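You operate a simulated robot arm through the tools that you are given. There is no shell and no other tool. Be economical: measure what you need, move in short steps, check, and stop when the job is done.

You are at the controls of a simulated robot arm. One attempt, no reset.

TASK
Open the fridge door, take the sachet ninety-two and leave it on the top fridge shelf, then shut the door. Then take the blue card and leave it on top of the spare filter cone. Then take the blue mug and leave it on the recheck tray. Then turn the damp dial to 40 %. Then put the orange stamp on the left end of the pine bench. Then take the green test strip and put it in the blue pan. Then take the blue cap and put it on the green cover. Do these in the order given. Set down upright: sachet ninety-two, blue mug, orange stamp, blue cap.
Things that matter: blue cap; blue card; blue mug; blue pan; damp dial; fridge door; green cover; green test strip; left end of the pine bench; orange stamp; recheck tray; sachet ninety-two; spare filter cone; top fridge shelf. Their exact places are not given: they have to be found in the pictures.

Only the result counts: the job must be done as asked and must still hold three seconds after the hand-in. Knocking over, shifting, dropping, spilling or breaking anything else fails it. Lids that push on must go on centred and level and be pressed home; caps that screw on are set level and turned clockwise until they are tight.

THE ROBOT
A 6-joint arm with a two-finger gripper on a trunk, on a base that drives. Base frame: it is fixed to the floor where the robot stands at the start and does not move with it; the origin is under the middle of the robot, x ahead of it, y to its left, z up. Lengths are in m, angles in degrees, forces in N, time in s.
With the tool pointing down near the work surface it reaches from about 0.3 to 0.74 m from the robot's upright axis, wherever it stands. Its first joint turns from -166.0 to 166.0 degrees. Places, roughly: blue cap (3x3x5 cm) [-1.8, -4.7, 0.8]; blue card [-5.5, -3, 0.75]; blue mug (12x7x9 cm) [-5.6, 0.3, 0.9]; blue pan (25x15x11 cm) [0.2, -1.9, 0.8]; damp dial [0.5, -1.1, 1.4]; fridge door [0.6, 0.1, 0.8]; green cover (12x12x2 cm) [-1, -0.8, 0.8]; green test strip (3x3x8 cm) [-1.8, -2.4, 0.9]; left end of the pine bench [-2.5, -4.5, 0.8]; orange stamp [-1.75, -2.25, 0.75]; recheck tray [-2, 0, 0.75]; sachet ninety-two [-2.25, -2.25, 0.75]; spare filter cone (10x13x6 cm) [-1.9, -2.1, 0.8]; top fridge shelf [0.7, 0.4, 1]. Payload 1.57 kg.
The TCP is the grasp point between the finger pads, 0.021 m short of the fingertips. In the tool frame z runs along the fingers and y along their closing line. Largest opening 0.07 m; the body of the gripper starts 0.05 m behind the TCP.
Orientation is that of the tool frame in the base frame, as a unit quaternion [w, x, y, z]. With the fingers straight down and closing along the base's y, the tool's x points along the base's -x, its y along +y and its z along -z.

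THE INTERFACE
- The arm moves only by the tool play_rows. Its arguments are lists of equal length, an entry for each row: "linear": the shift along the base's x, y, z in m, a list of three; "rotation": the turn, a rotation vector about the base's x, y, z in rad, a list of three; "jaw": the gripper command, from -1 (fully open) to 1 (shut), values between in proportion. In form: {"linear": [[x, y, z], ...], "rotation": [[rx, ry, rz], ...], "jaw": [jaw, ...]}. A call has 1 to 8 rows; each row is the pose to reach, as a shift and turn from the pose commanded when the call began. Each row takes 0.2 s and may step no farther than 0.05 m and 8.6 degrees from the row before; otherwise, or with a gripper value out of range, the whole call is refused. A pose out of reach is approached as far as the arm can. The call stops where the force on the tool passes 40 N (or 10 N more than at its start, if that is more) or the arm is blocked; 0.2 s more then pass. Each finger halts on what it meets, pressing with about 30 N; the grip force reading is that of the motor and also rises with nothing between the fingers. The clock runs only during rows and for 0.2 s after the last one: add rows that repeat a pose to give the fingers time. The reply holds the time, the measured pose of the TCP, the force on the tool along the base axes, the opening and the grip force, in the units named above and with some noise, with the torque about the TCP (base axes, N m) and any sound that the robot's microphone picked up.
- Cameras (640 x 400 px; columns grow to the right, rows downward): "scene" is now at [0.0066, 0.1031, 1.4935]; the picture's right is [-0.58, -0.81, 0.00], its down [-0.52, 0.37, -0.77] and it looks along [0.63, -0.45, -0.64] (base axes); focal length 214 px, centre (320, 200). "wrist" rides on the gripper at [0.079, 0.004, -0.081] in the tool frame; the picture's right is [-0.05, 1.00, 0.00], its down [-0.67, -0.04, -0.74] and it looks along [-0.74, -0.04, 0.67] (tool axes); focal length 256 px, centre (320, 200).
- grab_frame(camera): a new picture of that camera. It takes no simulated time.
- steer(legs): drives the robot by 1 to 6 legs, each [ahead, left, turn to the left] in m, m and degrees, along the robot's own axes; the way and the turn of a leg run together, so that a leg with both is an arc; at most 1.5 m and 180 degrees a leg. The arm and the cameras ride along, it lands a little off, and it stops where it bumps. It gives what a move gives.
- aim_head(pan, tilt): turns the head with the scene camera to pan (to the left, within 155 degrees either way) and tilt (down, from -29 to 69), counted from straight ahead of the robot. It gives what a move gives.
- locate(camera, pixels): there is no depth. For up to 12 entries [column, row, z] of the newest picture of that camera ("zoom" is the newest enlarged one), the place [x, y] in the base frame at which the ray of that pixel passes the height z, good to about 0.002 m. It takes no simulated time.
- close_up(camera, box): a new picture of the part [left, top, right, bottom] of that camera's present view, enlarged. It takes no simulated time.
- finish_job(): hands the job in; it is judged then, once.

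Work in short steps. Measure before you move; look again where a grasp or a placing could have gone wrong, and mend it. You have 145 turns and 172 pictures in all, those below and enlarged ones among them. Open the gripper and draw the arm clear of the work before you hand the job in, unless the task says otherwise.

The tools are called after "Request:" as a command line: name --argument value ..., lists and objects as JSON in quotes. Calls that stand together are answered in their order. play_rows: Moves the arm, as the interface text tells. Its arguments: {"type":"object","properties":{"linear":{"type":"array","items":{"type":"array","items":{"type":"number"}}},"rotation":{"type":"array","items":{"type":"array","items":{"type":"number"}}},"jaw":{"type":"array","items":{"type":"number"}}},"required":["linear","rotation","jaw"]} The other tools are called the same way: steer (legs) drives the base; aim_head (pan, tilt) turns the head that bears the scene camera; grab_frame (camera) takes a picture; locate (camera, pixels) gives the place at which the rays of pixels pass given heights; close_up (camera, box) takes an enlarged picture of a part of a camera's view; finish_job () hands the job in.

At the start:

```text
clock: 0.0
position: [0.3215, -0.3129, 0.9991]
tcp_rot: [-0.001, 0.0, 1.0, -0.001]
force: [0.4, -0.4, 0.2]
moment: [-0.02, -0.01, 0.01]
opening: 0.07
grasp_force: 0.0
robot x, y, heading: [0.0004, 0.0018, 0.0]
head pan, tilt: [-35.5, 39.5]
```

scene: 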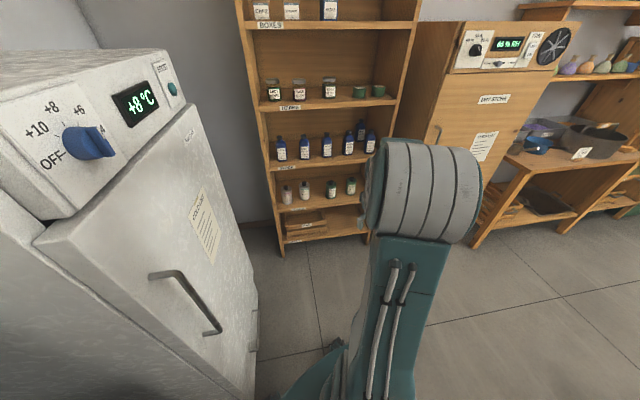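
wrist: 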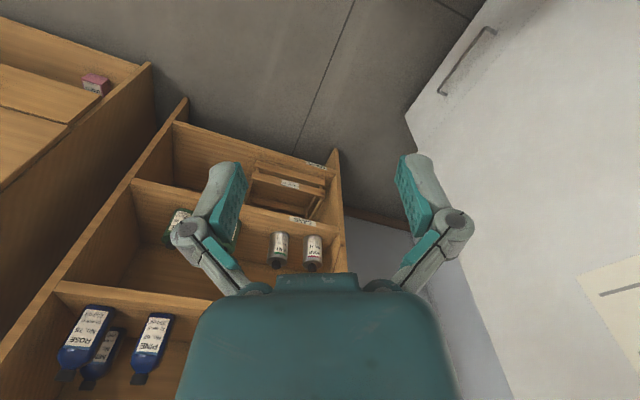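

The fridge is at left of the view, with a handle around (185,300). I look straight at the fridge and then elsewhere.

Request:
aim_head --pan 0 --tilt 45

Request:
grab_frame --camera "scene"

Request:
aim_head --pan -110 --tilt 20

Request:
grab_frame --camera "scene"

Request:
aim_head --pan 155 --tilt 20

Request:
grab_frame --camera "scene"

```text
clock: 1.0
position: [0.3195, -0.3123, 0.9994]
tcp_rot: [-0.001, 0.0, 1.0, 0.0]
force: [-0.1, -0.4, 0.5]
moment: [0.0, 0.0, -0.01]
opening: 0.0699
grasp_force: 0.1
robot x, y, heading: [-0.0006, -0.0038, -0.4]
head pan, tilt: [0.0, 45.0]
```

```text
169 pictures are left
```

scene: 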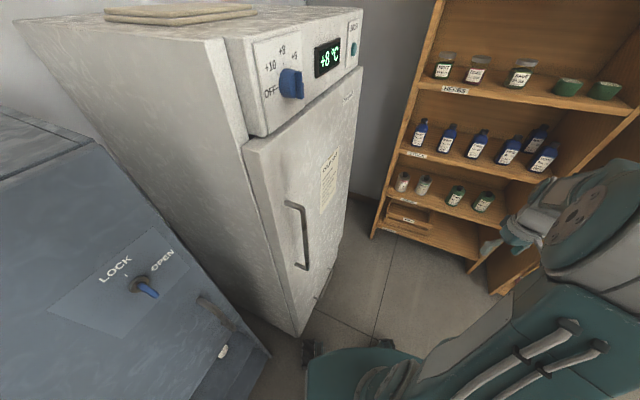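

```text
clock: 2.9
position: [0.3199, -0.3132, 0.9988]
tcp_rot: [-0.002, -0.001, 1.0, 0.0]
force: [0.2, 0.3, 0.1]
moment: [0.02, -0.03, -0.02]
opening: 0.0701
grasp_force: 0.1
robot x, y, heading: [0.0018, -0.0009, -0.0]
head pan, tilt: [-110.0, 20.0]
```

```text
168 pictures are left
```

scene: 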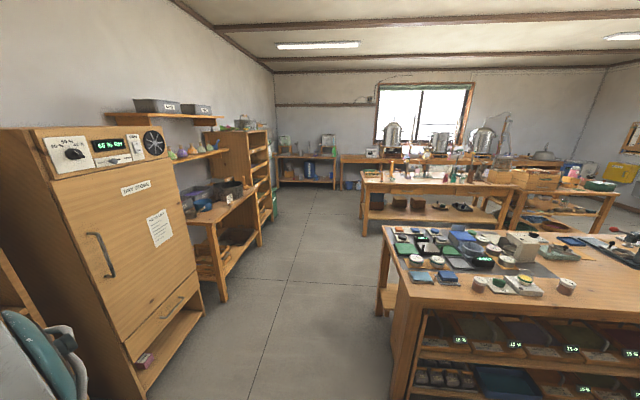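

```text
clock: 6.6
position: [0.3201, -0.3135, 0.9983]
tcp_rot: [-0.001, 0.0, 1.0, 0.001]
force: [-0.4, -0.2, -0.3]
moment: [0.0, -0.02, 0.0]
opening: 0.0696
grasp_force: 0.0
robot x, y, heading: [0.0005, -0.004, 0.1]
head pan, tilt: [154.7, 20.0]
```

```text
167 pictures are left
```

scene: 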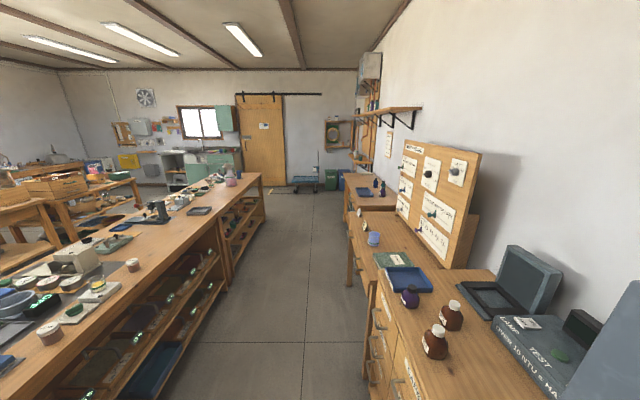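

I measure the fridge by two rays: a fresh view at pan 0 and the wrist view.

Request:
aim_head --pan 5 --tilt 40

Request:
close_up --camera "scene" --box '[200, 0, 440, 400]'

Request:
close_up --camera "wrist" --box '[360, 0, 640, 200]'

```text
clock: 8.9
position: [0.32, -0.3124, 0.9991]
tcp_rot: [-0.001, 0.0, 1.0, 0.0]
force: [0.6, 0.4, -0.8]
moment: [0.02, 0.01, 0.03]
opening: 0.0696
grasp_force: 0.0
robot x, y, heading: [-0.0011, 0.0001, -0.2]
head pan, tilt: [5.0, 40.0]
```

```text
1.00 times, centred on (320, 200) of scene (not enlarged: the box is as wide or as high as the picture)
```

zoom: 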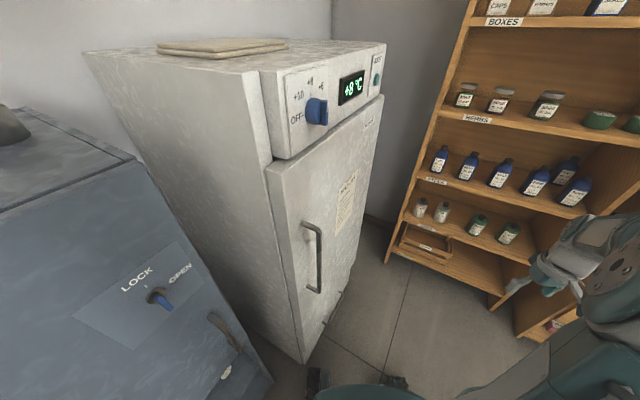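

```text
2.00 times, centred on (500, 100) of wrist
```

zoom: 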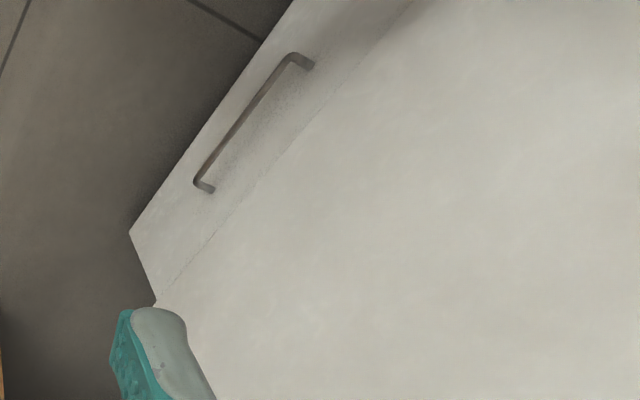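

Get rays for the handle and the door corners from this view.

Request:
locate --camera "scene" --pixels '[[318, 230, 1.0], [318, 230, 0.8], [319, 290, 0.8], [319, 290, 0.6], [266, 167, 1.2], [266, 167, 1.4], [382, 96, 1.2], [382, 96, 1.4], [302, 222, 1.0], [302, 362, 0.1], [302, 362, 0.3]]'

Request:
aim_head --pan 60 --tilt 40

Request:
grab_frame --camera "scene"

```text
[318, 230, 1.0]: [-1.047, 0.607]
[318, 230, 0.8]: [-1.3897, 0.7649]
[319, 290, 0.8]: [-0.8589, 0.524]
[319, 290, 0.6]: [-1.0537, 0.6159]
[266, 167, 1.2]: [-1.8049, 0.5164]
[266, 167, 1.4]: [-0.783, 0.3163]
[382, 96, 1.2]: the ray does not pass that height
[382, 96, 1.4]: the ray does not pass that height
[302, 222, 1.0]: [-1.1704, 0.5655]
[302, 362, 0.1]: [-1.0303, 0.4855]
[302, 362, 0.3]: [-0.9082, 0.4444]
```

```text
clock: 10.2
position: [0.3202, -0.3119, 0.9987]
tcp_rot: [0.0, 0.0, 1.0, 0.0]
force: [0.1, 0.3, 0.1]
moment: [0.01, 0.02, 0.05]
opening: 0.0701
grasp_force: 0.1
robot x, y, heading: [0.0029, -0.0033, 0.0]
head pan, tilt: [60.0, 40.0]
```

```text
164 pictures are left
```

scene: 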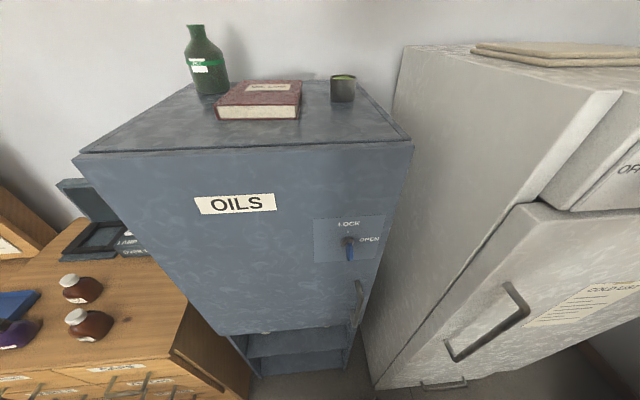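

This picture shows the handle bar from (515,287) to (450,350). I take rays here, then back off a bit and take rays again to triangulate.

Request:
locate --camera "scene" --pixels '[[524, 310, 1.0], [524, 310, 0.8], [450, 355, 0.8], [450, 355, 0.6], [532, 203, 1.2], [532, 203, 1.0], [376, 388, 0.4], [376, 388, 0.2], [411, 143, 1.2], [411, 143, 1.0]]'

Request:
steer --legs '[[-0.35, 0, 0]]'

Request:
aim_head --pan 20 --tilt 35

Request:
grab_frame --camera "scene"

```text
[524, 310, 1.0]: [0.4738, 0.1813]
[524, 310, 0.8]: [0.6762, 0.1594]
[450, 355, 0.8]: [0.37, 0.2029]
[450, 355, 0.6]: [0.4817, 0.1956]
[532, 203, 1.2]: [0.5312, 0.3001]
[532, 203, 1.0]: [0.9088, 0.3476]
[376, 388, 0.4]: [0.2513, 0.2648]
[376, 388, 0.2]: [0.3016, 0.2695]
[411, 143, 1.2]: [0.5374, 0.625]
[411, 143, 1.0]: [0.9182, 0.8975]
```

```text
clock: 12.4
position: [-0.0287, -0.3129, 0.9989]
tcp_rot: [-0.001, 0.003, 1.0, 0.001]
force: [-0.4, 0.4, 0.3]
moment: [0.0, 0.03, 0.02]
opening: 0.0701
grasp_force: 0.0
robot x, y, heading: [-0.3452, 0.0041, -0.2]
head pan, tilt: [60.0, 40.0]
```

```text
clock: 13.5
position: [-0.0272, -0.3133, 0.9986]
tcp_rot: [-0.001, 0.002, 1.0, 0.0]
force: [-0.2, -0.1, 1.1]
moment: [-0.01, 0.01, -0.02]
opening: 0.0702
grasp_force: 0.1
robot x, y, heading: [-0.3475, -0.0002, -0.3]
head pan, tilt: [20.0, 35.0]
```

```text
163 pictures are left
```

scene: 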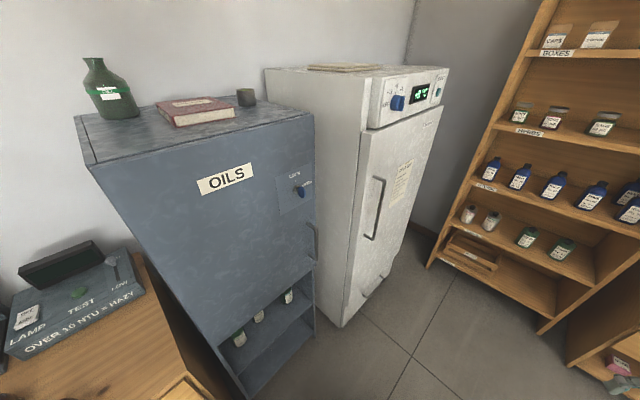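

Now the same points: bar top (385,180), bar bottom (373,239), door corners (366,130), (447,97), (343,326).

Request:
locate --camera "scene" --pixels '[[385, 180, 1.0], [385, 180, 1.2], [373, 239, 0.8], [373, 239, 0.6], [366, 131, 1.2], [366, 131, 1.0], [447, 98, 1.2], [447, 98, 1.0], [343, 326, 0.1], [343, 326, 0.0], [314, 113, 1.2]]'

Request:
close_up --camera "scene" --box '[260, 60, 460, 330]'

```text
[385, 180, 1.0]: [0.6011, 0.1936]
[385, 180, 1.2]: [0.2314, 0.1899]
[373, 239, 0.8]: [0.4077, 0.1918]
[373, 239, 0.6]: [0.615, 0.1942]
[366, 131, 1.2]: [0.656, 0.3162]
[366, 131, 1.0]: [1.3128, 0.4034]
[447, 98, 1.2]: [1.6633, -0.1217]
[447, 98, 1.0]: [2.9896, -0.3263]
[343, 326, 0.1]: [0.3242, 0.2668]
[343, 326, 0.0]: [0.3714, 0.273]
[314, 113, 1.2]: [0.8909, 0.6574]
```

```text
1.48 times, centred on (360, 195) of scene
```

zoom: 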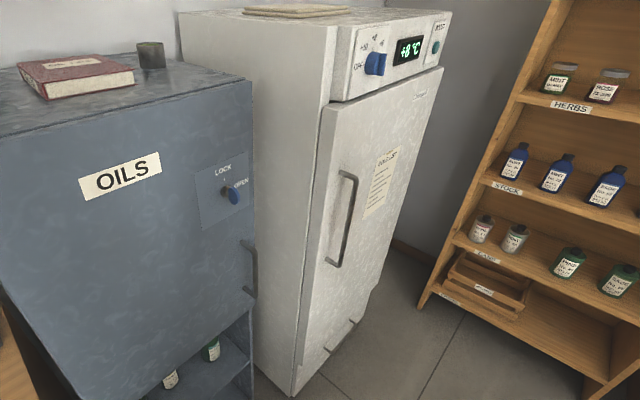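

Triangulation: bar near (0.323, 0.195), z 0.88–1.15; door about 25° rotated, hinge on the far right. I drive to a stance facing the door normal (heading ≈65°) at about 0.6 m from the handle.

Request:
steer --legs '[[0.417, -0.36, 0], [0, 0, 65]]'

Request:
aim_head --pan 0 --tilt 40

Request:
grab_frame --camera "scene"

Request:
grab_frame --camera "wrist"

```text
clock: 19.4
position: [0.4891, -0.2091, 0.9986]
tcp_rot: [0.0, -0.531, 0.847, -0.001]
force: [0.1, -0.2, -0.4]
moment: [0.0, 0.01, 0.0]
opening: 0.0698
grasp_force: 0.1
robot x, y, heading: [0.067, -0.3629, 64.1]
head pan, tilt: [20.0, 35.0]
```

```text
clock: 20.3
position: [0.4882, -0.2098, 0.9972]
tcp_rot: [-0.001, -0.531, 0.847, -0.001]
force: [0.1, 0.3, 0.4]
moment: [-0.02, -0.03, -0.02]
opening: 0.0698
grasp_force: 0.1
robot x, y, heading: [0.0671, -0.3607, 64.2]
head pan, tilt: [0.0, 40.0]
```

```text
161 pictures are left
```

scene: 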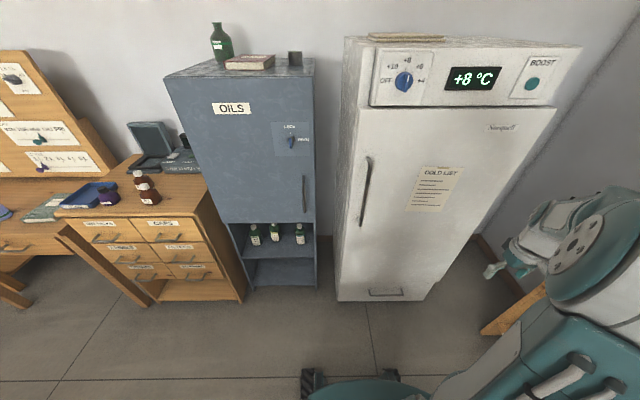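

```text
160 pictures are left
```

wrist: 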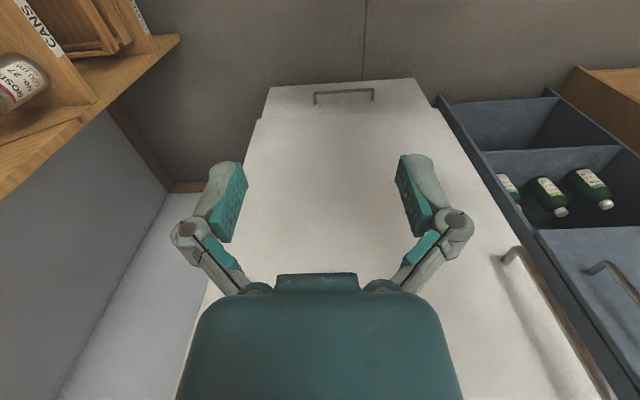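

Door now seen frontally; the bar runs from (367,160) to (364,224). I triangulate the bar again with this view and the wrist view.

Request:
locate --camera "scene" --pixels '[[368, 159, 1.15], [368, 159, 1.0], [363, 225, 0.88], [363, 225, 0.8], [372, 105, 1.29], [372, 105, 1.2], [556, 107, 1.29], [556, 107, 1.2], [338, 298, 0.1], [425, 298, 0.1]]'

Request:
locate --camera "wrist" --pixels '[[510, 253, 0.88], [510, 253, 0.7], [520, 257, 0.88], [590, 370, 1.1], [590, 370, 0.9]]'

Request:
close_up --camera "scene" --box '[330, 30, 590, 310]'

```text
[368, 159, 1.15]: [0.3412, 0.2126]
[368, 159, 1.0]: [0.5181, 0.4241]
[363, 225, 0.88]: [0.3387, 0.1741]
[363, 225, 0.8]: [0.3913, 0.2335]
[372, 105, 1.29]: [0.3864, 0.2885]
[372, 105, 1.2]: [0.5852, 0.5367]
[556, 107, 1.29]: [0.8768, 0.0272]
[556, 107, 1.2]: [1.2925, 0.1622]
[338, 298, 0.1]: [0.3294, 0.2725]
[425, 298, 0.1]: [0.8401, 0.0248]
```

```text
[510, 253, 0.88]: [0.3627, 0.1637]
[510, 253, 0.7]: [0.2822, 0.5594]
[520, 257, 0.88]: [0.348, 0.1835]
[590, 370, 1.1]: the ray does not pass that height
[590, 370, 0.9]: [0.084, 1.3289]
```

```text
1.43 times, centred on (460, 170) of scene
```

zoom: 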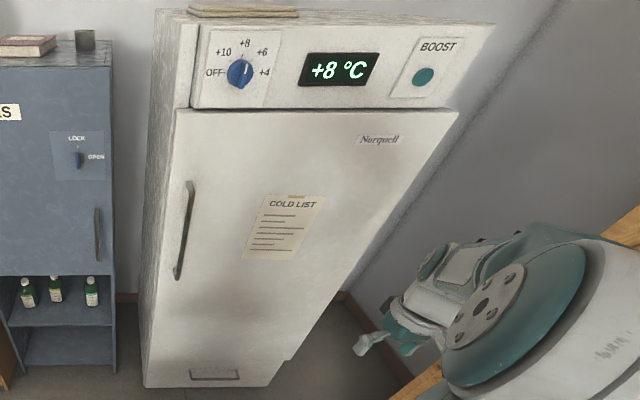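

Bar at about (0.335,0.185), z 0.88–1.16; door direction −26°, hinge near (0.84,0.025). I swing the tool to horizontal in front of the bar.

Request:
play_rows --linear '[[-0.0258, 0.0359, 0.0025], [-0.0515, 0.0718, 0.005], [-0.0773, 0.1076, 0.0075], [-0.103, 0.1435, 0.01], [-0.1288, 0.1794, 0.0125], [-0.1545, 0.2153, 0.015], [-0.1803, 0.2511, 0.0175], [-0.206, 0.287, 0.02]]' --rotation '[[0.1323, -0.0639, 0], [0.2646, -0.1278, 0], [0.3969, -0.1917, 0], [0.5292, -0.2556, 0], [0.6615, -0.3195, 0], [0.7938, -0.3834, 0], [0.9261, -0.4473, 0], [1.0584, -0.5112, 0]]' --jaw '[-1, -1, -1, -1, -1, -1, -1, -1]'

Request:
play_rows --linear '[[0, 0, 0], [0, 0, 0], [0, 0, 0]]' --rotation '[[0.1323, -0.0639, 0], [0.2646, -0.1278, 0], [0.3553, -0.1716, 0]]' --jaw '[-1, -1, -1]'

Request:
grab_frame --camera "wrist"

Request:
grab_frame --camera "scene"

```text
clock: 22.1
position: [0.3141, 0.0556, 1.0112]
tcp_rot: [0.466, -0.454, 0.699, 0.298]
force: [2.9, 0.1, 1.0]
moment: [0.01, 0.05, 0.14]
opening: 0.0699
grasp_force: 0.1
out of reach, approached as far as the arm can: row 8
robot x, y, heading: [0.0664, -0.3639, 64.3]
head pan, tilt: [0.0, 40.0]
```

```text
clock: 22.9
position: [0.3358, 0.0426, 1.0313]
tcp_rot: [0.588, -0.37, 0.606, 0.387]
force: [0.0, 0.3, -0.2]
moment: [0.0, -0.01, -0.04]
opening: 0.0702
grasp_force: 0.1
out of reach, approached as far as the arm can: row 1, 2, 3
robot x, y, heading: [0.0675, -0.361, 64.0]
head pan, tilt: [0.0, 40.0]
```

```text
158 pictures are left
```

wrist: 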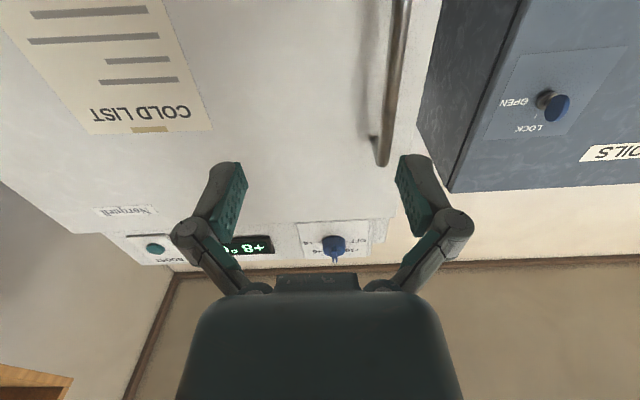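

```text
157 pictures are left
```

scene: 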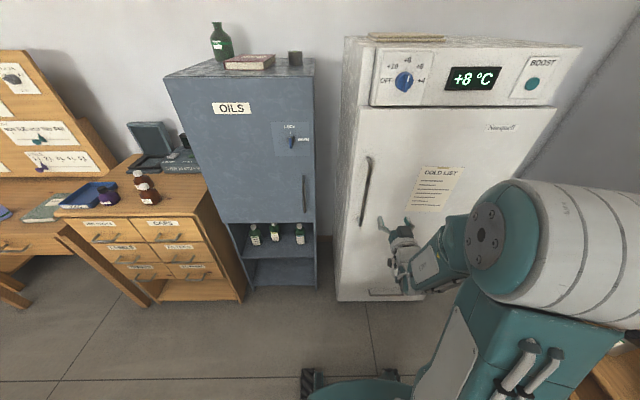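

Tool is horizontal and aimed at the door, TCP (0.336,0.043), about 6 cm right of the bar. I probe with a small forward-left move to see which pose the shifts are counted from.

Request:
play_rows --linear '[[-0.01, 0.035, -0.005], [-0.023, 0.08, -0.01]]' --rotation '[[0, 0, 0], [0, 0, 0]]' --jaw '[-1, -1]'

Request:
grab_frame --camera "wrist"

```text
clock: 23.5
position: [0.3612, 0.0917, 1.0367]
tcp_rot: [0.588, -0.384, 0.597, 0.387]
force: [-0.5, -0.3, 0.2]
moment: [-0.02, -0.01, 0.0]
opening: 0.0697
grasp_force: 0.0
out of reach, approached as far as the arm can: row 1, 2
robot x, y, heading: [0.0682, -0.3596, 64.4]
head pan, tilt: [0.0, 40.0]
```

```text
156 pictures are left
```

wrist: 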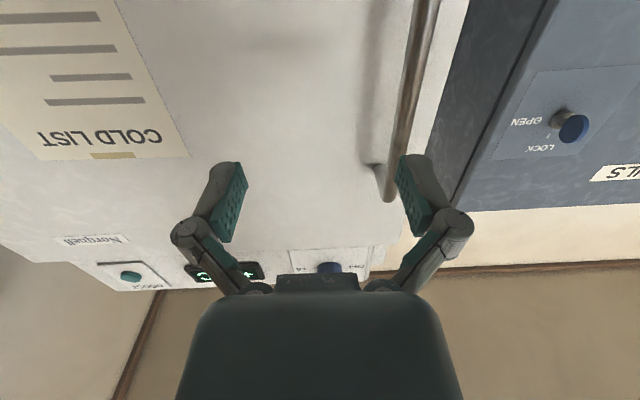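

The arm won't go further left with this orientation, so I shift the base 6.5 cm left instead, then probe a rightward shift to sync the commanded pose.

Request:
steer --legs '[[-0.03, 0.065, 0]]'

Request:
play_rows --linear '[[0.045, -0.022, 0]]' --rotation '[[0, 0, 0]]' --jaw '[-1]'

Request:
grab_frame --camera "wrist"

```text
clock: 24.5
position: [0.311, 0.0817, 1.034]
tcp_rot: [0.586, -0.378, 0.601, 0.391]
force: [2.1, -1.1, -0.5]
moment: [0.01, -0.02, 0.1]
opening: 0.0699
grasp_force: 0.0
robot x, y, heading: [0.0028, -0.3658, 64.2]
head pan, tilt: [0.0, 40.0]
```

```text
clock: 24.9
position: [0.3406, 0.0683, 1.0347]
tcp_rot: [0.589, -0.385, 0.597, 0.386]
force: [0.4, 0.1, -0.5]
moment: [0.02, 0.03, 0.03]
opening: 0.0699
grasp_force: 0.0
robot x, y, heading: [0.0017, -0.3644, 64.5]
head pan, tilt: [0.0, 40.0]
```

```text
155 pictures are left
```

wrist: 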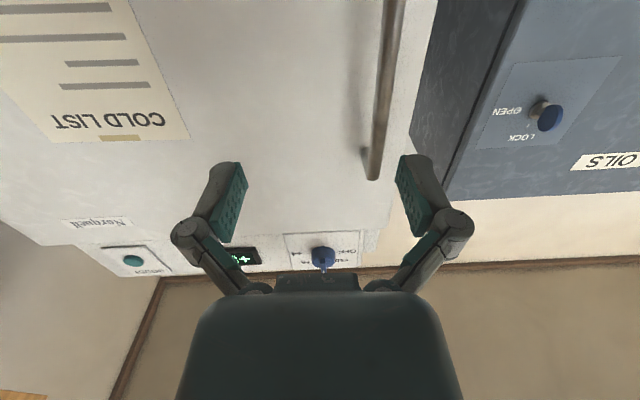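

Now the command is in reach; bar is 5.6 cm left and 10 cm ahead of the TCP. Shift base left 5.6 cm and look.

Request:
steer --legs '[[0, 0.056, 0]]'

Request:
grab_frame --camera "wrist"

```text
clock: 25.8
position: [0.3254, 0.0746, 1.0309]
tcp_rot: [0.585, -0.376, 0.602, 0.391]
force: [1.4, 0.6, -0.6]
moment: [0.01, 0.01, 0.1]
opening: 0.0701
grasp_force: 0.2
robot x, y, heading: [-0.0354, -0.3449, 64.3]
head pan, tilt: [0.0, 40.0]
```

```text
154 pictures are left
```

wrist: 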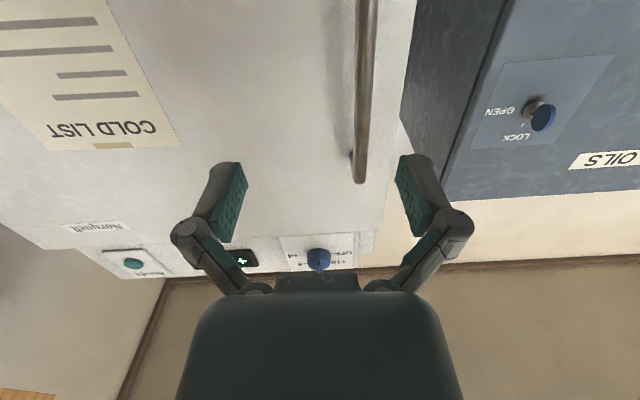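

Bar still ~3.5 cm left of centre; another base shift left of 3.7 cm.

Request:
steer --legs '[[0, 0.04, 0]]'

Request:
play_rows --linear '[[0.0086, 0.018, -0.005], [0.0172, 0.036, -0.01]]' --rotation '[[0, 0, 0], [0, 0, 0]]' --jaw '[-1, -1]'

Request:
grab_frame --camera "wrist"

```text
clock: 26.7
position: [0.2927, 0.0916, 1.0322]
tcp_rot: [0.588, -0.377, 0.601, 0.388]
force: [1.3, -0.2, -0.8]
moment: [0.02, 0.03, 0.08]
opening: 0.0701
grasp_force: 0.0
robot x, y, heading: [-0.0661, -0.3328, 64.2]
head pan, tilt: [0.0, 40.0]
```

```text
clock: 27.3
position: [0.3069, 0.1297, 1.0232]
tcp_rot: [0.589, -0.378, 0.601, 0.385]
force: [0.4, -0.7, -0.1]
moment: [0.01, -0.03, 0.04]
opening: 0.0701
grasp_force: 0.0
robot x, y, heading: [-0.0593, -0.3327, 64.3]
head pan, tilt: [0.0, 40.0]
```

```text
153 pictures are left
```

wrist: 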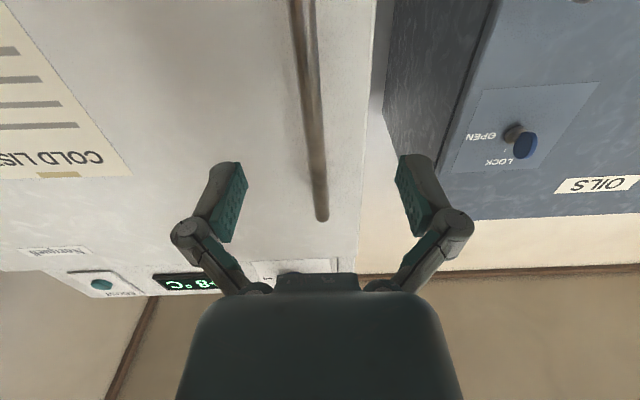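

Bar is centred between the fingers. Advance 6 cm and close.

Request:
play_rows --linear '[[0.0086, 0.018, 0], [0.0172, 0.036, 0], [0.0259, 0.054, 0], [0.0259, 0.054, 0], [0.0259, 0.054, 0], [0.0259, 0.054, 0]]' --rotation '[[0, 0, 0], [0, 0, 0], [0, 0, 0], [0, 0, 0], [0, 0, 0], [0, 0, 0]]' --jaw '[-1, -1, -1, 0.2, 1, 1]'

Request:
grab_frame --camera "wrist"

```text
clock: 28.5
position: [0.3357, 0.1786, 1.0226]
tcp_rot: [0.594, -0.371, 0.606, 0.377]
force: [23.8, -7.7, -6.4]
moment: [0.12, -0.58, -0.38]
opening: 0.0136
grasp_force: 29.6
robot x, y, heading: [-0.0643, -0.3295, 64.0]
head pan, tilt: [0.0, 40.0]
stopped in row 5: the force on the tool passed its limit at 49 N (the readings are from after the stop); the commanded pose is now the measured one
```

```text
152 pictures are left
```

wrist: 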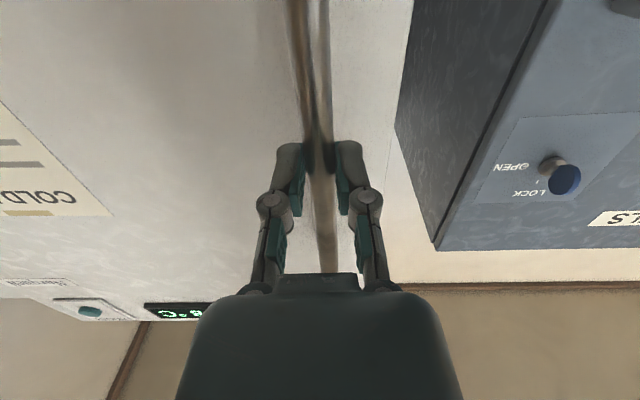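

The bar is gripped (13.6 mm). I pull along the arc about the hinge, 20° over four rows.

Request:
play_rows --linear '[[-0.0124, -0.0441, 0], [-0.0209, -0.0891, 0], [-0.0255, -0.1347, 0], [-0.026, -0.1805, 0]]' --rotation '[[0, 0, 0.0873], [0, 0, 0.1745], [0, 0, 0.2618], [0, 0, 0.349]]' --jaw '[1, 1, 1, 1]'

Request:
grab_frame --camera "scene"

```text
clock: 29.5
position: [0.3058, -0.0028, 1.0218]
tcp_rot: [0.521, -0.47, 0.532, 0.474]
force: [38.3, 0.0, -4.8]
moment: [-0.71, -0.25, -0.58]
opening: 0.0136
grasp_force: 31.7
robot x, y, heading: [-0.0654, -0.3342, 64.4]
head pan, tilt: [0.0, 40.0]
```

```text
151 pictures are left
```

scene: 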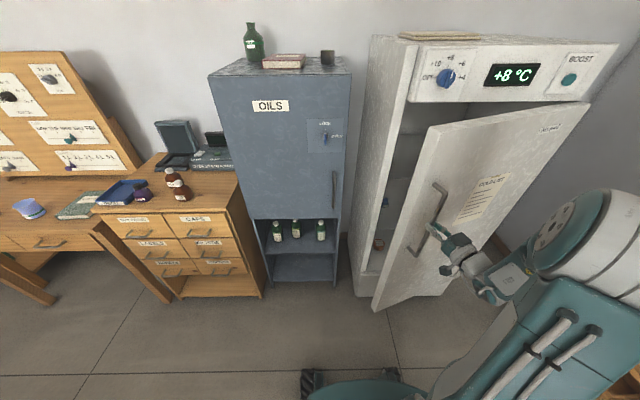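

Door is open about 20° (force shows the arc slightly too wide). Before moving the base along the arc I look at the clearance to the right.

Request:
aim_head --pan -85 --tilt 50

Request:
grab_frame --camera "scene"

Request:
locate --camera "scene" --pixels '[[320, 200, 0.0], [320, 300, 0.0], [100, 200, 0.0], [500, 200, 0.0]]'

```text
clock: 31.1
position: [0.306, -0.0014, 1.0217]
tcp_rot: [0.521, -0.469, 0.532, 0.475]
force: [47.9, -1.1, -1.7]
moment: [0.01, -0.31, -0.62]
opening: 0.0137
grasp_force: 31.9
robot x, y, heading: [-0.0625, -0.3331, 64.5]
head pan, tilt: [-85.0, 50.0]
```

```text
150 pictures are left
```

scene: 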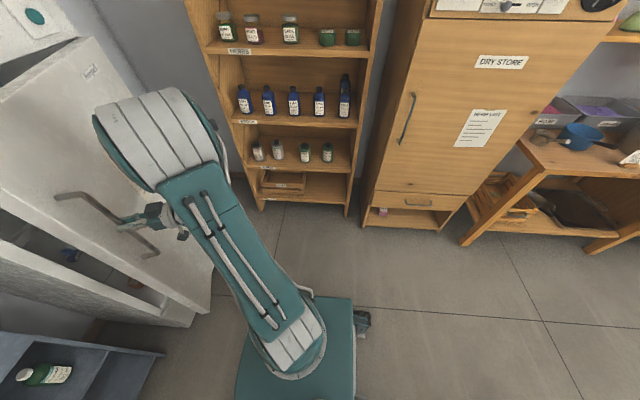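

```text
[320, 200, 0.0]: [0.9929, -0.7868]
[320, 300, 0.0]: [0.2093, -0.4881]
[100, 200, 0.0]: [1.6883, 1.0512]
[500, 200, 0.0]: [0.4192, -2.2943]
```

Get floor positions of the rack and cabinet fronts.

Request:
locate --camera "scene" --pixels '[[262, 208, 0.0], [347, 216, 0.0], [362, 224, 0.0], [440, 231, 0.0], [464, 245, 0.0], [350, 300, 0.0], [350, 300, 0.3], [413, 95, 1.2], [405, 140, 0.9]]'

```text
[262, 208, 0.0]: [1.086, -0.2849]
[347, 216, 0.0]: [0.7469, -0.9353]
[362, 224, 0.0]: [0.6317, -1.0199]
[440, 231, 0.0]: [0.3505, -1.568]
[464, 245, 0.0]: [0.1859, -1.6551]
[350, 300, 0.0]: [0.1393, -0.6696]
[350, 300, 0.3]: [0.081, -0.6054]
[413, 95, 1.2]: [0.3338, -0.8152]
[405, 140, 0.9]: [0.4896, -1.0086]
```

There is space for a ~30° base arc. First I relieve the radial force with a small +x nudge.

Request:
play_rows --linear '[[0.006, 0, 0]]' --rotation '[[0, 0, 0]]' --jaw '[1]'

```text
clock: 31.5
position: [0.3074, 0.0004, 1.0221]
tcp_rot: [0.519, -0.473, 0.53, 0.476]
force: [23.0, -0.3, -0.9]
moment: [0.6, -0.37, -0.34]
opening: 0.0137
grasp_force: 31.9
robot x, y, heading: [-0.0638, -0.3346, 63.9]
head pan, tilt: [-85.0, 50.0]
```

Force drops 3.5 N/mm, so 6 mm more, then a 15° base arc about the hinge with the grip held.

Request:
play_rows --linear '[[0.005, 0, 0]]' --rotation '[[0, 0, 0]]' --jaw '[1]'

Request:
steer --legs '[[-0.171, -0.183, 15]]'

```text
clock: 31.9
position: [0.3083, 0.0006, 1.0217]
tcp_rot: [0.516, -0.476, 0.528, 0.479]
force: [-16.4, 0.9, 0.0]
moment: [0.85, -0.42, 0.35]
opening: 0.0137
grasp_force: 31.9
robot x, y, heading: [-0.0625, -0.3319, 64.3]
head pan, tilt: [-85.0, 50.0]
```

```text
clock: 32.9
position: [0.3082, -0.0297, 1.022]
tcp_rot: [0.5, -0.491, 0.512, 0.497]
force: [-53.1, -3.7, 15.1]
moment: [-0.62, -0.35, 0.77]
opening: 0.0139
grasp_force: 31.3
robot x, y, heading: [-0.0503, -0.3848, 67.8]
head pan, tilt: [-85.0, 50.0]
stopped in leg 1: the force on the tool passed its limit at 44 N (the readings are from after the stop); the commanded pose is now the measured one
```

Base arcs load the handle too much; the arm handles arcs better. I relieve the x force and pull another 15° with the arm.

Request:
play_rows --linear '[[-0.007, 0, 0], [-0.002, -0.0453, 0], [0.0076, -0.0898, 0], [0.0208, -0.1334, 0]]' --rotation '[[0, 0, 0], [0, 0, 0.0873], [0, 0, 0.1745], [0, 0, 0.2618]]' --jaw '[1, 1, 1, 1]'

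```text
clock: 33.9
position: [0.3359, -0.1667, 1.0218]
tcp_rot: [0.434, -0.551, 0.447, 0.555]
force: [-29.1, -8.8, 20.9]
moment: [0.33, -0.27, 0.38]
opening: 0.0137
grasp_force: 32.1
robot x, y, heading: [-0.0482, -0.3826, 67.6]
head pan, tilt: [-85.0, 50.0]
```

Door now ~39° open. Another 15° the same way.

Request:
play_rows --linear '[[-0.004, 0, -0.002], [0.0133, -0.0423, -0.002], [0.0341, -0.0829, -0.002], [0.0584, -0.1214, -0.002]]' --rotation '[[0, 0, 0], [0, 0, 0.0873], [0, 0, 0.1745], [0, 0, 0.2618]]' --jaw '[1, 1, 1, 1]'

Request:
grab_frame --camera "scene"

```text
clock: 34.9
position: [0.3969, -0.2878, 1.018]
tcp_rot: [0.358, -0.605, 0.373, 0.606]
force: [-6.8, -4.7, 33.5]
moment: [0.43, -0.25, 0.1]
opening: 0.014
grasp_force: 31.8
robot x, y, heading: [-0.0487, -0.3845, 67.7]
head pan, tilt: [-85.0, 50.0]
```

```text
149 pictures are left
```

scene: 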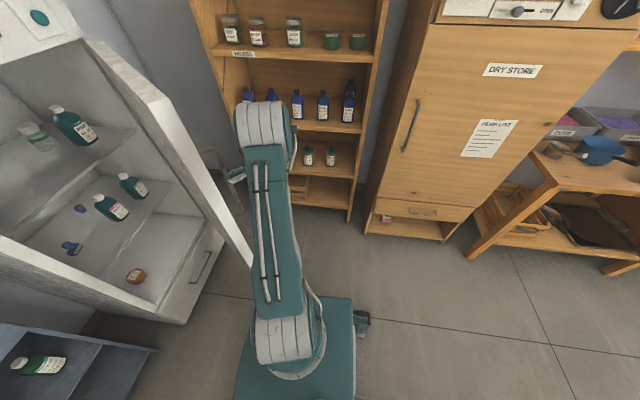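

Door about 54° open, fridge shelves visible. Continue another 20° with a small upward relief.

Request:
play_rows --linear '[[0, 0, 0.006], [0.0292, -0.0378, 0.006], [0.0599, -0.0715, 0.006], [0.0934, -0.1025, 0.006], [0.1295, -0.1304, 0.006]]' --rotation '[[0, 0, 0], [0, 0, 0.0873], [0, 0, 0.1745], [0, 0, 0.2618], [0, 0, 0.349]]' --jaw '[1, 1, 1, 1, 1]'

```text
clock: 35.6
position: [0.3985, -0.289, 0.9962]
tcp_rot: [-0.332, 0.626, -0.342, -0.618]
force: [-8.7, -5.0, 4.5]
moment: [0.78, 0.28, 0.29]
opening: 0.0136
grasp_force: 31.8
out of reach, approached as far as the arm can: row 2, 3
robot x, y, heading: [-0.0491, -0.3849, 67.8]
head pan, tilt: [-85.0, 50.0]
stopped in row 3: the force on the tool passed its limit at 90 N (the readings are from after the stop); the commanded pose is now the measured one
```

The arm is out of reach now at ~54°. I release and look at the free floor before repositioning to push the door from inside.

Request:
play_rows --linear '[[0, 0, 0], [0, 0, 0], [0, 0, 0]]' --rotation '[[0, 0, 0], [0, 0, 0], [0, 0, 0]]' --jaw '[-1, -1, -1]'

Request:
aim_head --pan 145 --tilt 45

Request:
grab_frame --camera "scene"

Request:
aim_head --pan -150 --tilt 45

Request:
grab_frame --camera "scene"

```text
clock: 36.4
position: [0.399, -0.2882, 0.9958]
tcp_rot: [-0.331, 0.626, -0.342, -0.617]
force: [0.3, 0.0, -0.3]
moment: [-0.01, 0.0, 0.0]
opening: 0.0699
grasp_force: 0.1
robot x, y, heading: [-0.0455, -0.3831, 67.7]
head pan, tilt: [-85.0, 50.0]
```

```text
clock: 39.7
position: [0.3993, -0.2877, 0.9944]
tcp_rot: [-0.332, 0.626, -0.343, -0.617]
force: [0.2, 0.5, 0.2]
moment: [-0.02, 0.03, 0.0]
opening: 0.0702
grasp_force: 0.0
robot x, y, heading: [-0.0508, -0.3837, 67.6]
head pan, tilt: [145.0, 45.0]
```

```text
148 pictures are left
```

scene: 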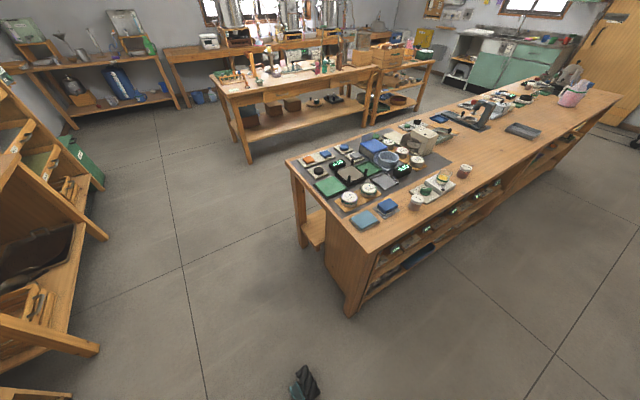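

```text
clock: 43.7
position: [0.3977, -0.2882, 0.9957]
tcp_rot: [-0.332, 0.626, -0.343, -0.616]
force: [-0.7, 0.1, -0.4]
moment: [-0.01, -0.03, 0.02]
opening: 0.0701
grasp_force: 0.0
robot x, y, heading: [-0.0469, -0.3826, 67.5]
head pan, tilt: [-150.0, 45.0]
```

```text
147 pictures are left
```

scene: 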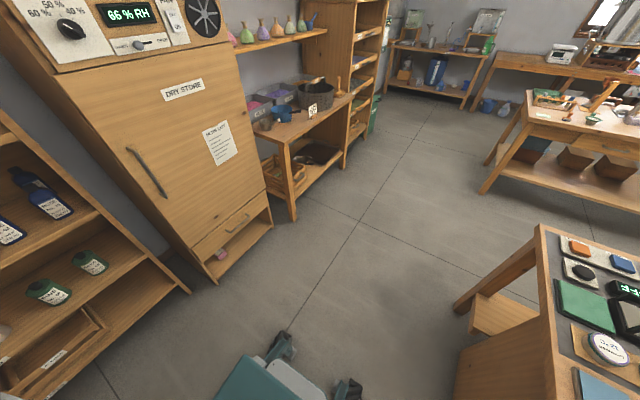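

Measure the central bench's edges and the floor gap.

Request:
locate --camera "scene" --pixels '[[538, 226, 0.75], [550, 395, 0.75], [465, 310, 0.0], [455, 395, 0.0], [275, 345, 0.0], [350, 388, 0.0], [488, 190, 0.0], [293, 220, 0.0], [272, 222, 0.0], [218, 283, 0.0]]'

```text
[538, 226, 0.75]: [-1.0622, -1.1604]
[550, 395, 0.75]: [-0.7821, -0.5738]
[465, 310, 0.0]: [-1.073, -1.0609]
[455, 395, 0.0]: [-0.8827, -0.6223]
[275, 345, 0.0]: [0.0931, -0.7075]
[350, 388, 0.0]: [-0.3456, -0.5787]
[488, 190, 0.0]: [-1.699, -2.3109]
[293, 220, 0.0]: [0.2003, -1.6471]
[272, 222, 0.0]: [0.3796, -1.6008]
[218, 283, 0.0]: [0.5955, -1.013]
```

Space behind is fine (bench 0.7 m away). I retreat off the bar with the base, then go to a new stance at about (0.24,−0.75), heading 95°, to re-grip and pull further.

Request:
steer --legs '[[-0.057, -0.0825, 0], [-0.175, -0.323, 0], [0, 0, 27.5]]'

Request:
aim_head --pan -15 --tilt 40

Request:
grab_frame --camera "scene"

Request:
grab_frame --camera "wrist"

```text
clock: 48.2
position: [0.5899, -0.4603, 0.9953]
tcp_rot: [-0.176, 0.69, -0.184, -0.677]
force: [-0.7, 0.0, -0.2]
moment: [0.01, 0.03, 0.01]
opening: 0.0699
grasp_force: 0.2
robot x, y, heading: [0.2397, -0.7521, 95.3]
head pan, tilt: [-150.0, 45.0]
```

```text
clock: 50.4
position: [0.5883, -0.4609, 0.9953]
tcp_rot: [-0.175, 0.69, -0.184, -0.678]
force: [0.9, -0.5, -0.4]
moment: [0.0, 0.0, 0.02]
opening: 0.0701
grasp_force: 0.1
robot x, y, heading: [0.2381, -0.7508, 95.3]
head pan, tilt: [-15.0, 40.0]
```

```text
146 pictures are left
```

scene: 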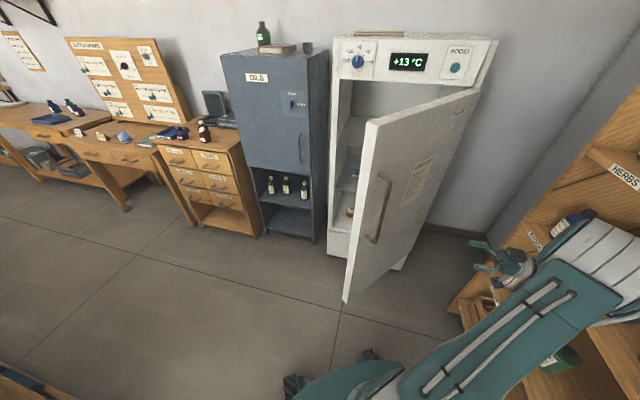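

```text
145 pictures are left
```

wrist: 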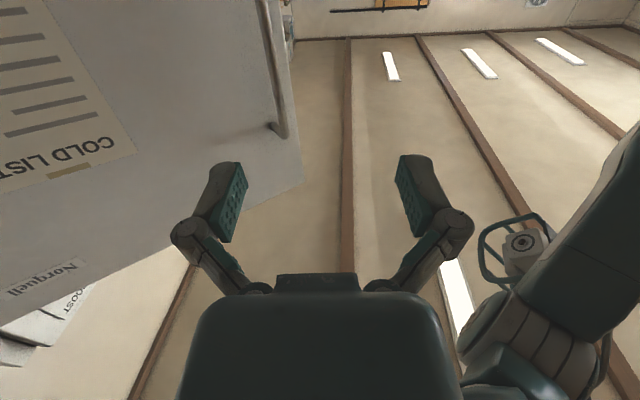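

The handle is in view. I move the open gripper to 10 cm in front of the bar with yaw ≈118°.

Request:
play_rows --linear '[[-0.036, 0.021, 0.005], [-0.072, 0.0425, 0.01], [-0.108, 0.064, 0.015], [-0.144, 0.085, 0.02]]' --rotation '[[0, 0, -0.14], [0, 0, -0.28], [0, 0, -0.42], [0, 0, -0.56]]' --jaw '[-1, -1, -1, -1]'

Request:
grab_frame --camera "wrist"

```text
clock: 51.4
position: [0.4417, -0.3757, 1.015]
tcp_rot: [-0.358, 0.612, -0.369, -0.601]
force: [-0.3, -0.2, 0.7]
moment: [0.0, -0.01, -0.03]
opening: 0.0699
grasp_force: 0.1
robot x, y, heading: [0.2386, -0.748, 95.2]
head pan, tilt: [-15.0, 40.0]
```

```text
144 pictures are left
```

wrist: 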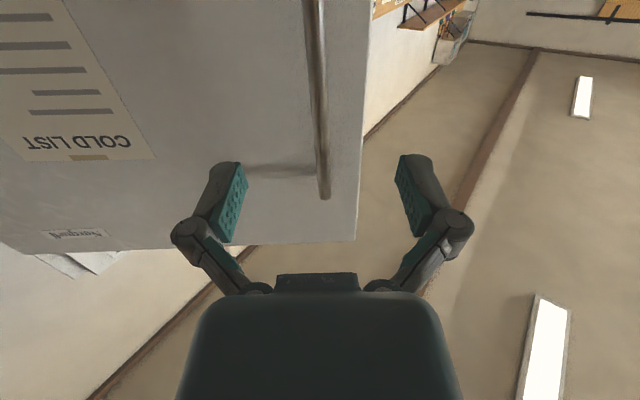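

Bar centred; advance 9.5 cm and close.

Request:
play_rows --linear '[[-0.0151, 0.0282, 0], [-0.0302, 0.0564, 0], [-0.0448, 0.0838, 0], [-0.0448, 0.0838, 0], [-0.0448, 0.0838, 0], [-0.0448, 0.0838, 0]]' --rotation '[[0, 0, 0], [0, 0, 0], [0, 0, 0], [0, 0, 0], [0, 0, 0], [0, 0, 0]]' --jaw '[-1, -1, -1, 0.2, 1, 1]'

```text
clock: 52.8
position: [0.3983, -0.2898, 1.0161]
tcp_rot: [-0.356, 0.613, -0.367, -0.602]
force: [1.0, 1.0, 0.2]
moment: [-0.2, -0.34, 0.02]
opening: 0.0139
grasp_force: 32.6
robot x, y, heading: [0.2401, -0.7533, 95.0]
head pan, tilt: [-15.0, 40.0]
```

Gripped. Pull 25° further along the arc.

Request:
play_rows --linear '[[0.0277, -0.0363, 0], [0.0584, -0.07, 0], [0.0919, -0.101, 0], [0.128, -0.1289, 0], [0.1664, -0.1535, 0]]' --rotation '[[0, 0, 0.0873], [0, 0, 0.1745], [0, 0, 0.2618], [0, 0, 0.349], [0, 0, 0.4363]]' --jaw '[1, 1, 1, 1, 1]'

```text
clock: 54.0
position: [0.5639, -0.4491, 1.0165]
tcp_rot: [-0.216, 0.678, -0.224, -0.666]
force: [-12.2, -20.0, 9.7]
moment: [-0.02, -0.29, 0.21]
opening: 0.0136
grasp_force: 32.0
robot x, y, heading: [0.2378, -0.7517, 95.3]
head pan, tilt: [-15.0, 40.0]
```

Another 10° with outward relief.

Request:
play_rows --linear '[[0.038, -0.024, 0], [0.081, -0.043, 0]]' --rotation '[[0, 0, 0.0873], [0, 0, 0.1745]]' --jaw '[1, 1]'

Request:
grab_frame --camera "scene"

```text
clock: 54.4
position: [0.5966, -0.465, 1.0128]
tcp_rot: [-0.192, 0.688, -0.192, -0.673]
force: [-6.3, -13.9, 7.3]
moment: [0.03, 0.72, 0.36]
opening: 0.0134
grasp_force: 32.1
out of reach, approached as far as the arm can: row 1, 2
robot x, y, heading: [0.2402, -0.7484, 95.4]
head pan, tilt: [-15.0, 40.0]
stopped in row 2: the force on the tool passed its limit at 58 N (the readings are from after the stop); the commanded pose is now the measured one
```

```text
143 pictures are left
```

scene: 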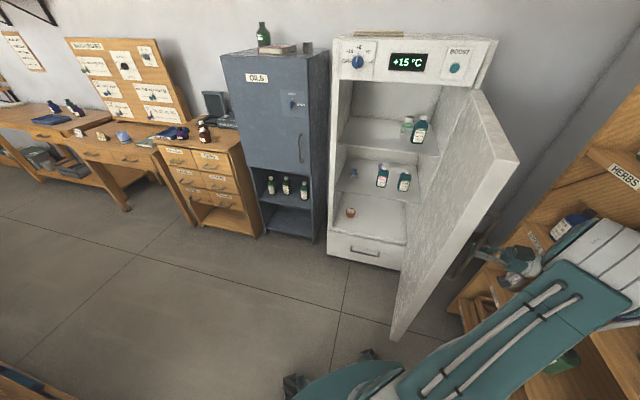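

Door is open ≈83°, top shelf (row ~130) has free room on the left. I release, retreat off the bar with the base, back away and shift left.

Request:
play_rows --linear '[[0, 0, 0], [0, 0, 0], [0, 0, 0]]' --rotation '[[0, 0, 0], [0, 0, 0], [0, 0, 0]]' --jaw '[-1, -1, -1]'

Request:
steer --legs '[[-0.027, -0.0357, 0], [-0.11, 0, 0], [0, 0.3, 0]]'

Request:
grab_frame --camera "scene"

```text
clock: 55.2
position: [0.5947, -0.4621, 1.0131]
tcp_rot: [-0.193, 0.689, -0.193, -0.672]
force: [0.1, 0.5, -0.3]
moment: [0.01, -0.01, 0.0]
opening: 0.0701
grasp_force: 0.1
robot x, y, heading: [0.2391, -0.7507, 95.4]
head pan, tilt: [-15.0, 40.0]
```

```text
clock: 58.6
position: [0.3556, -0.6248, 1.0085]
tcp_rot: [-0.194, 0.687, -0.195, -0.673]
force: [-1.4, 0.1, 0.4]
moment: [0.01, 0.0, -0.03]
opening: 0.0699
grasp_force: 0.0
robot x, y, heading: [-0.0091, -0.9104, 95.2]
head pan, tilt: [-15.0, 40.0]
```

```text
142 pictures are left
```

scene: 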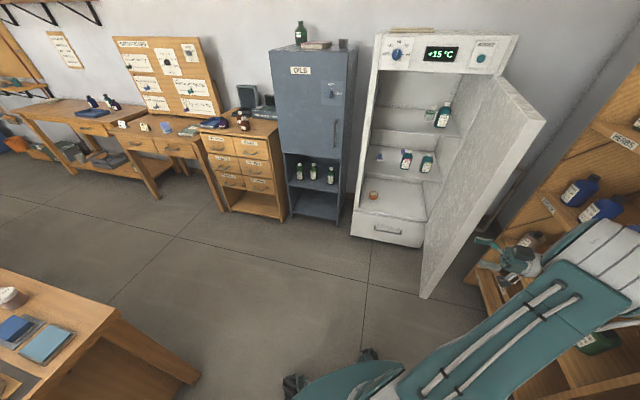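

Now I turn the tool to point down again for travel and top grasps (pitch about the tool's y axis).

Request:
play_rows --linear '[[-0.011, 0.009, 0.005], [-0.022, 0.018, 0.01], [-0.033, 0.027, 0.015], [-0.044, 0.036, 0.02], [-0.055, 0.045, 0.025], [-0.066, 0.054, 0.03], [-0.077, 0.063, 0.035], [-0.087, 0.072, 0.04]]' --rotation '[[-0.0767, -0.1254, 0], [-0.1534, -0.2508, 0], [-0.2302, -0.3762, 0], [-0.3069, -0.5015, 0], [-0.3836, -0.6269, 0], [-0.4604, -0.7523, 0], [-0.5371, -0.8777, 0], [-0.6138, -1.0031, 0]]' --jaw '[-1, -1, -1, -1, -1, -1, -1, -1]'

Request:
play_rows --linear '[[0, 0, 0], [0, 0, 0], [0, 0, 0]]' --rotation '[[-0.0767, -0.1254, 0], [-0.1534, -0.2508, 0], [-0.206, -0.3368, 0]]' --jaw '[-1, -1, -1]'

```text
clock: 60.4
position: [0.2607, -0.5531, 1.0522]
tcp_rot: [-0.054, 0.947, -0.265, -0.174]
force: [-0.5, 1.5, 0.0]
moment: [0.0, -0.02, 0.01]
opening: 0.0701
grasp_force: 0.0
robot x, y, heading: [-0.0102, -0.9098, 95.1]
head pan, tilt: [-15.0, 40.0]
```

```text
clock: 61.2
position: [0.2614, -0.5537, 1.0522]
tcp_rot: [-0.002, 0.963, -0.268, 0.014]
force: [0.0, 0.1, 0.4]
moment: [0.04, 0.01, 0.0]
opening: 0.07
grasp_force: 0.1
robot x, y, heading: [-0.0075, -0.9149, 95.6]
head pan, tilt: [-15.0, 40.0]
```

Tool is down. Drive: turn to face the far tables (heading ≈244°) and go 1.2 m along the aisle, then look.

Request:
steer --legs '[[0, 0, 149], [1.2, -0.15, 0]]'

Request:
aim_head --pan -50 --tilt 30

Request:
grab_frame --camera "scene"

Request:
aim_head --pan 10 --tilt 15

Request:
grab_frame --camera "scene"

```text
clock: 73.4
position: [-1.0569, -2.0904, 1.051]
tcp_rot: [-0.013, 0.511, 0.86, 0.003]
force: [0.5, -0.2, -0.8]
moment: [0.03, -0.03, 0.04]
opening: 0.07
grasp_force: 0.1
robot x, y, heading: [-0.6415, -1.9149, -115.2]
head pan, tilt: [-15.0, 40.0]
```

```text
clock: 74.4
position: [-1.0583, -2.0895, 1.0514]
tcp_rot: [-0.013, 0.51, 0.86, 0.002]
force: [0.7, 0.0, 0.1]
moment: [0.01, 0.0, -0.01]
opening: 0.07
grasp_force: 0.0
robot x, y, heading: [-0.6423, -1.9168, -115.3]
head pan, tilt: [-50.0, 30.0]
```

```text
141 pictures are left
```

scene: 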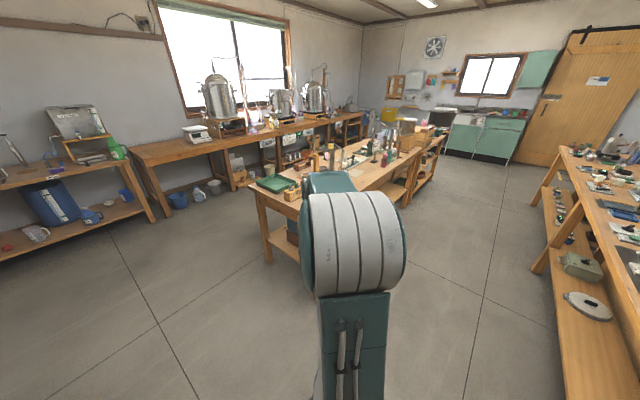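

```text
clock: 75.7
position: [-1.0571, -2.0905, 1.0514]
tcp_rot: [-0.013, 0.51, 0.86, 0.002]
force: [-0.9, 0.1, 0.7]
moment: [0.02, -0.01, 0.02]
opening: 0.0699
grasp_force: 0.2
robot x, y, heading: [-0.6419, -1.9183, -115.2]
head pan, tilt: [10.0, 15.0]
```

```text
140 pictures are left
```

scene: 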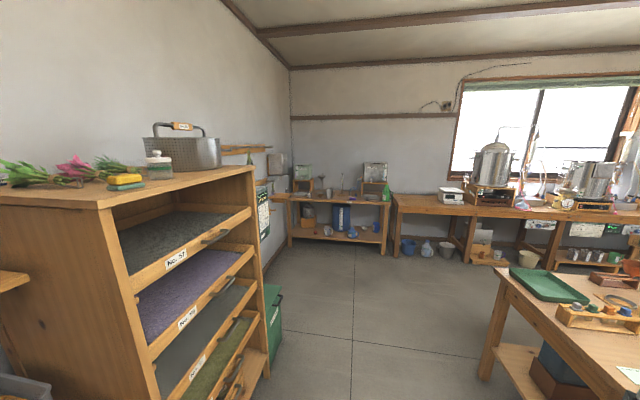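

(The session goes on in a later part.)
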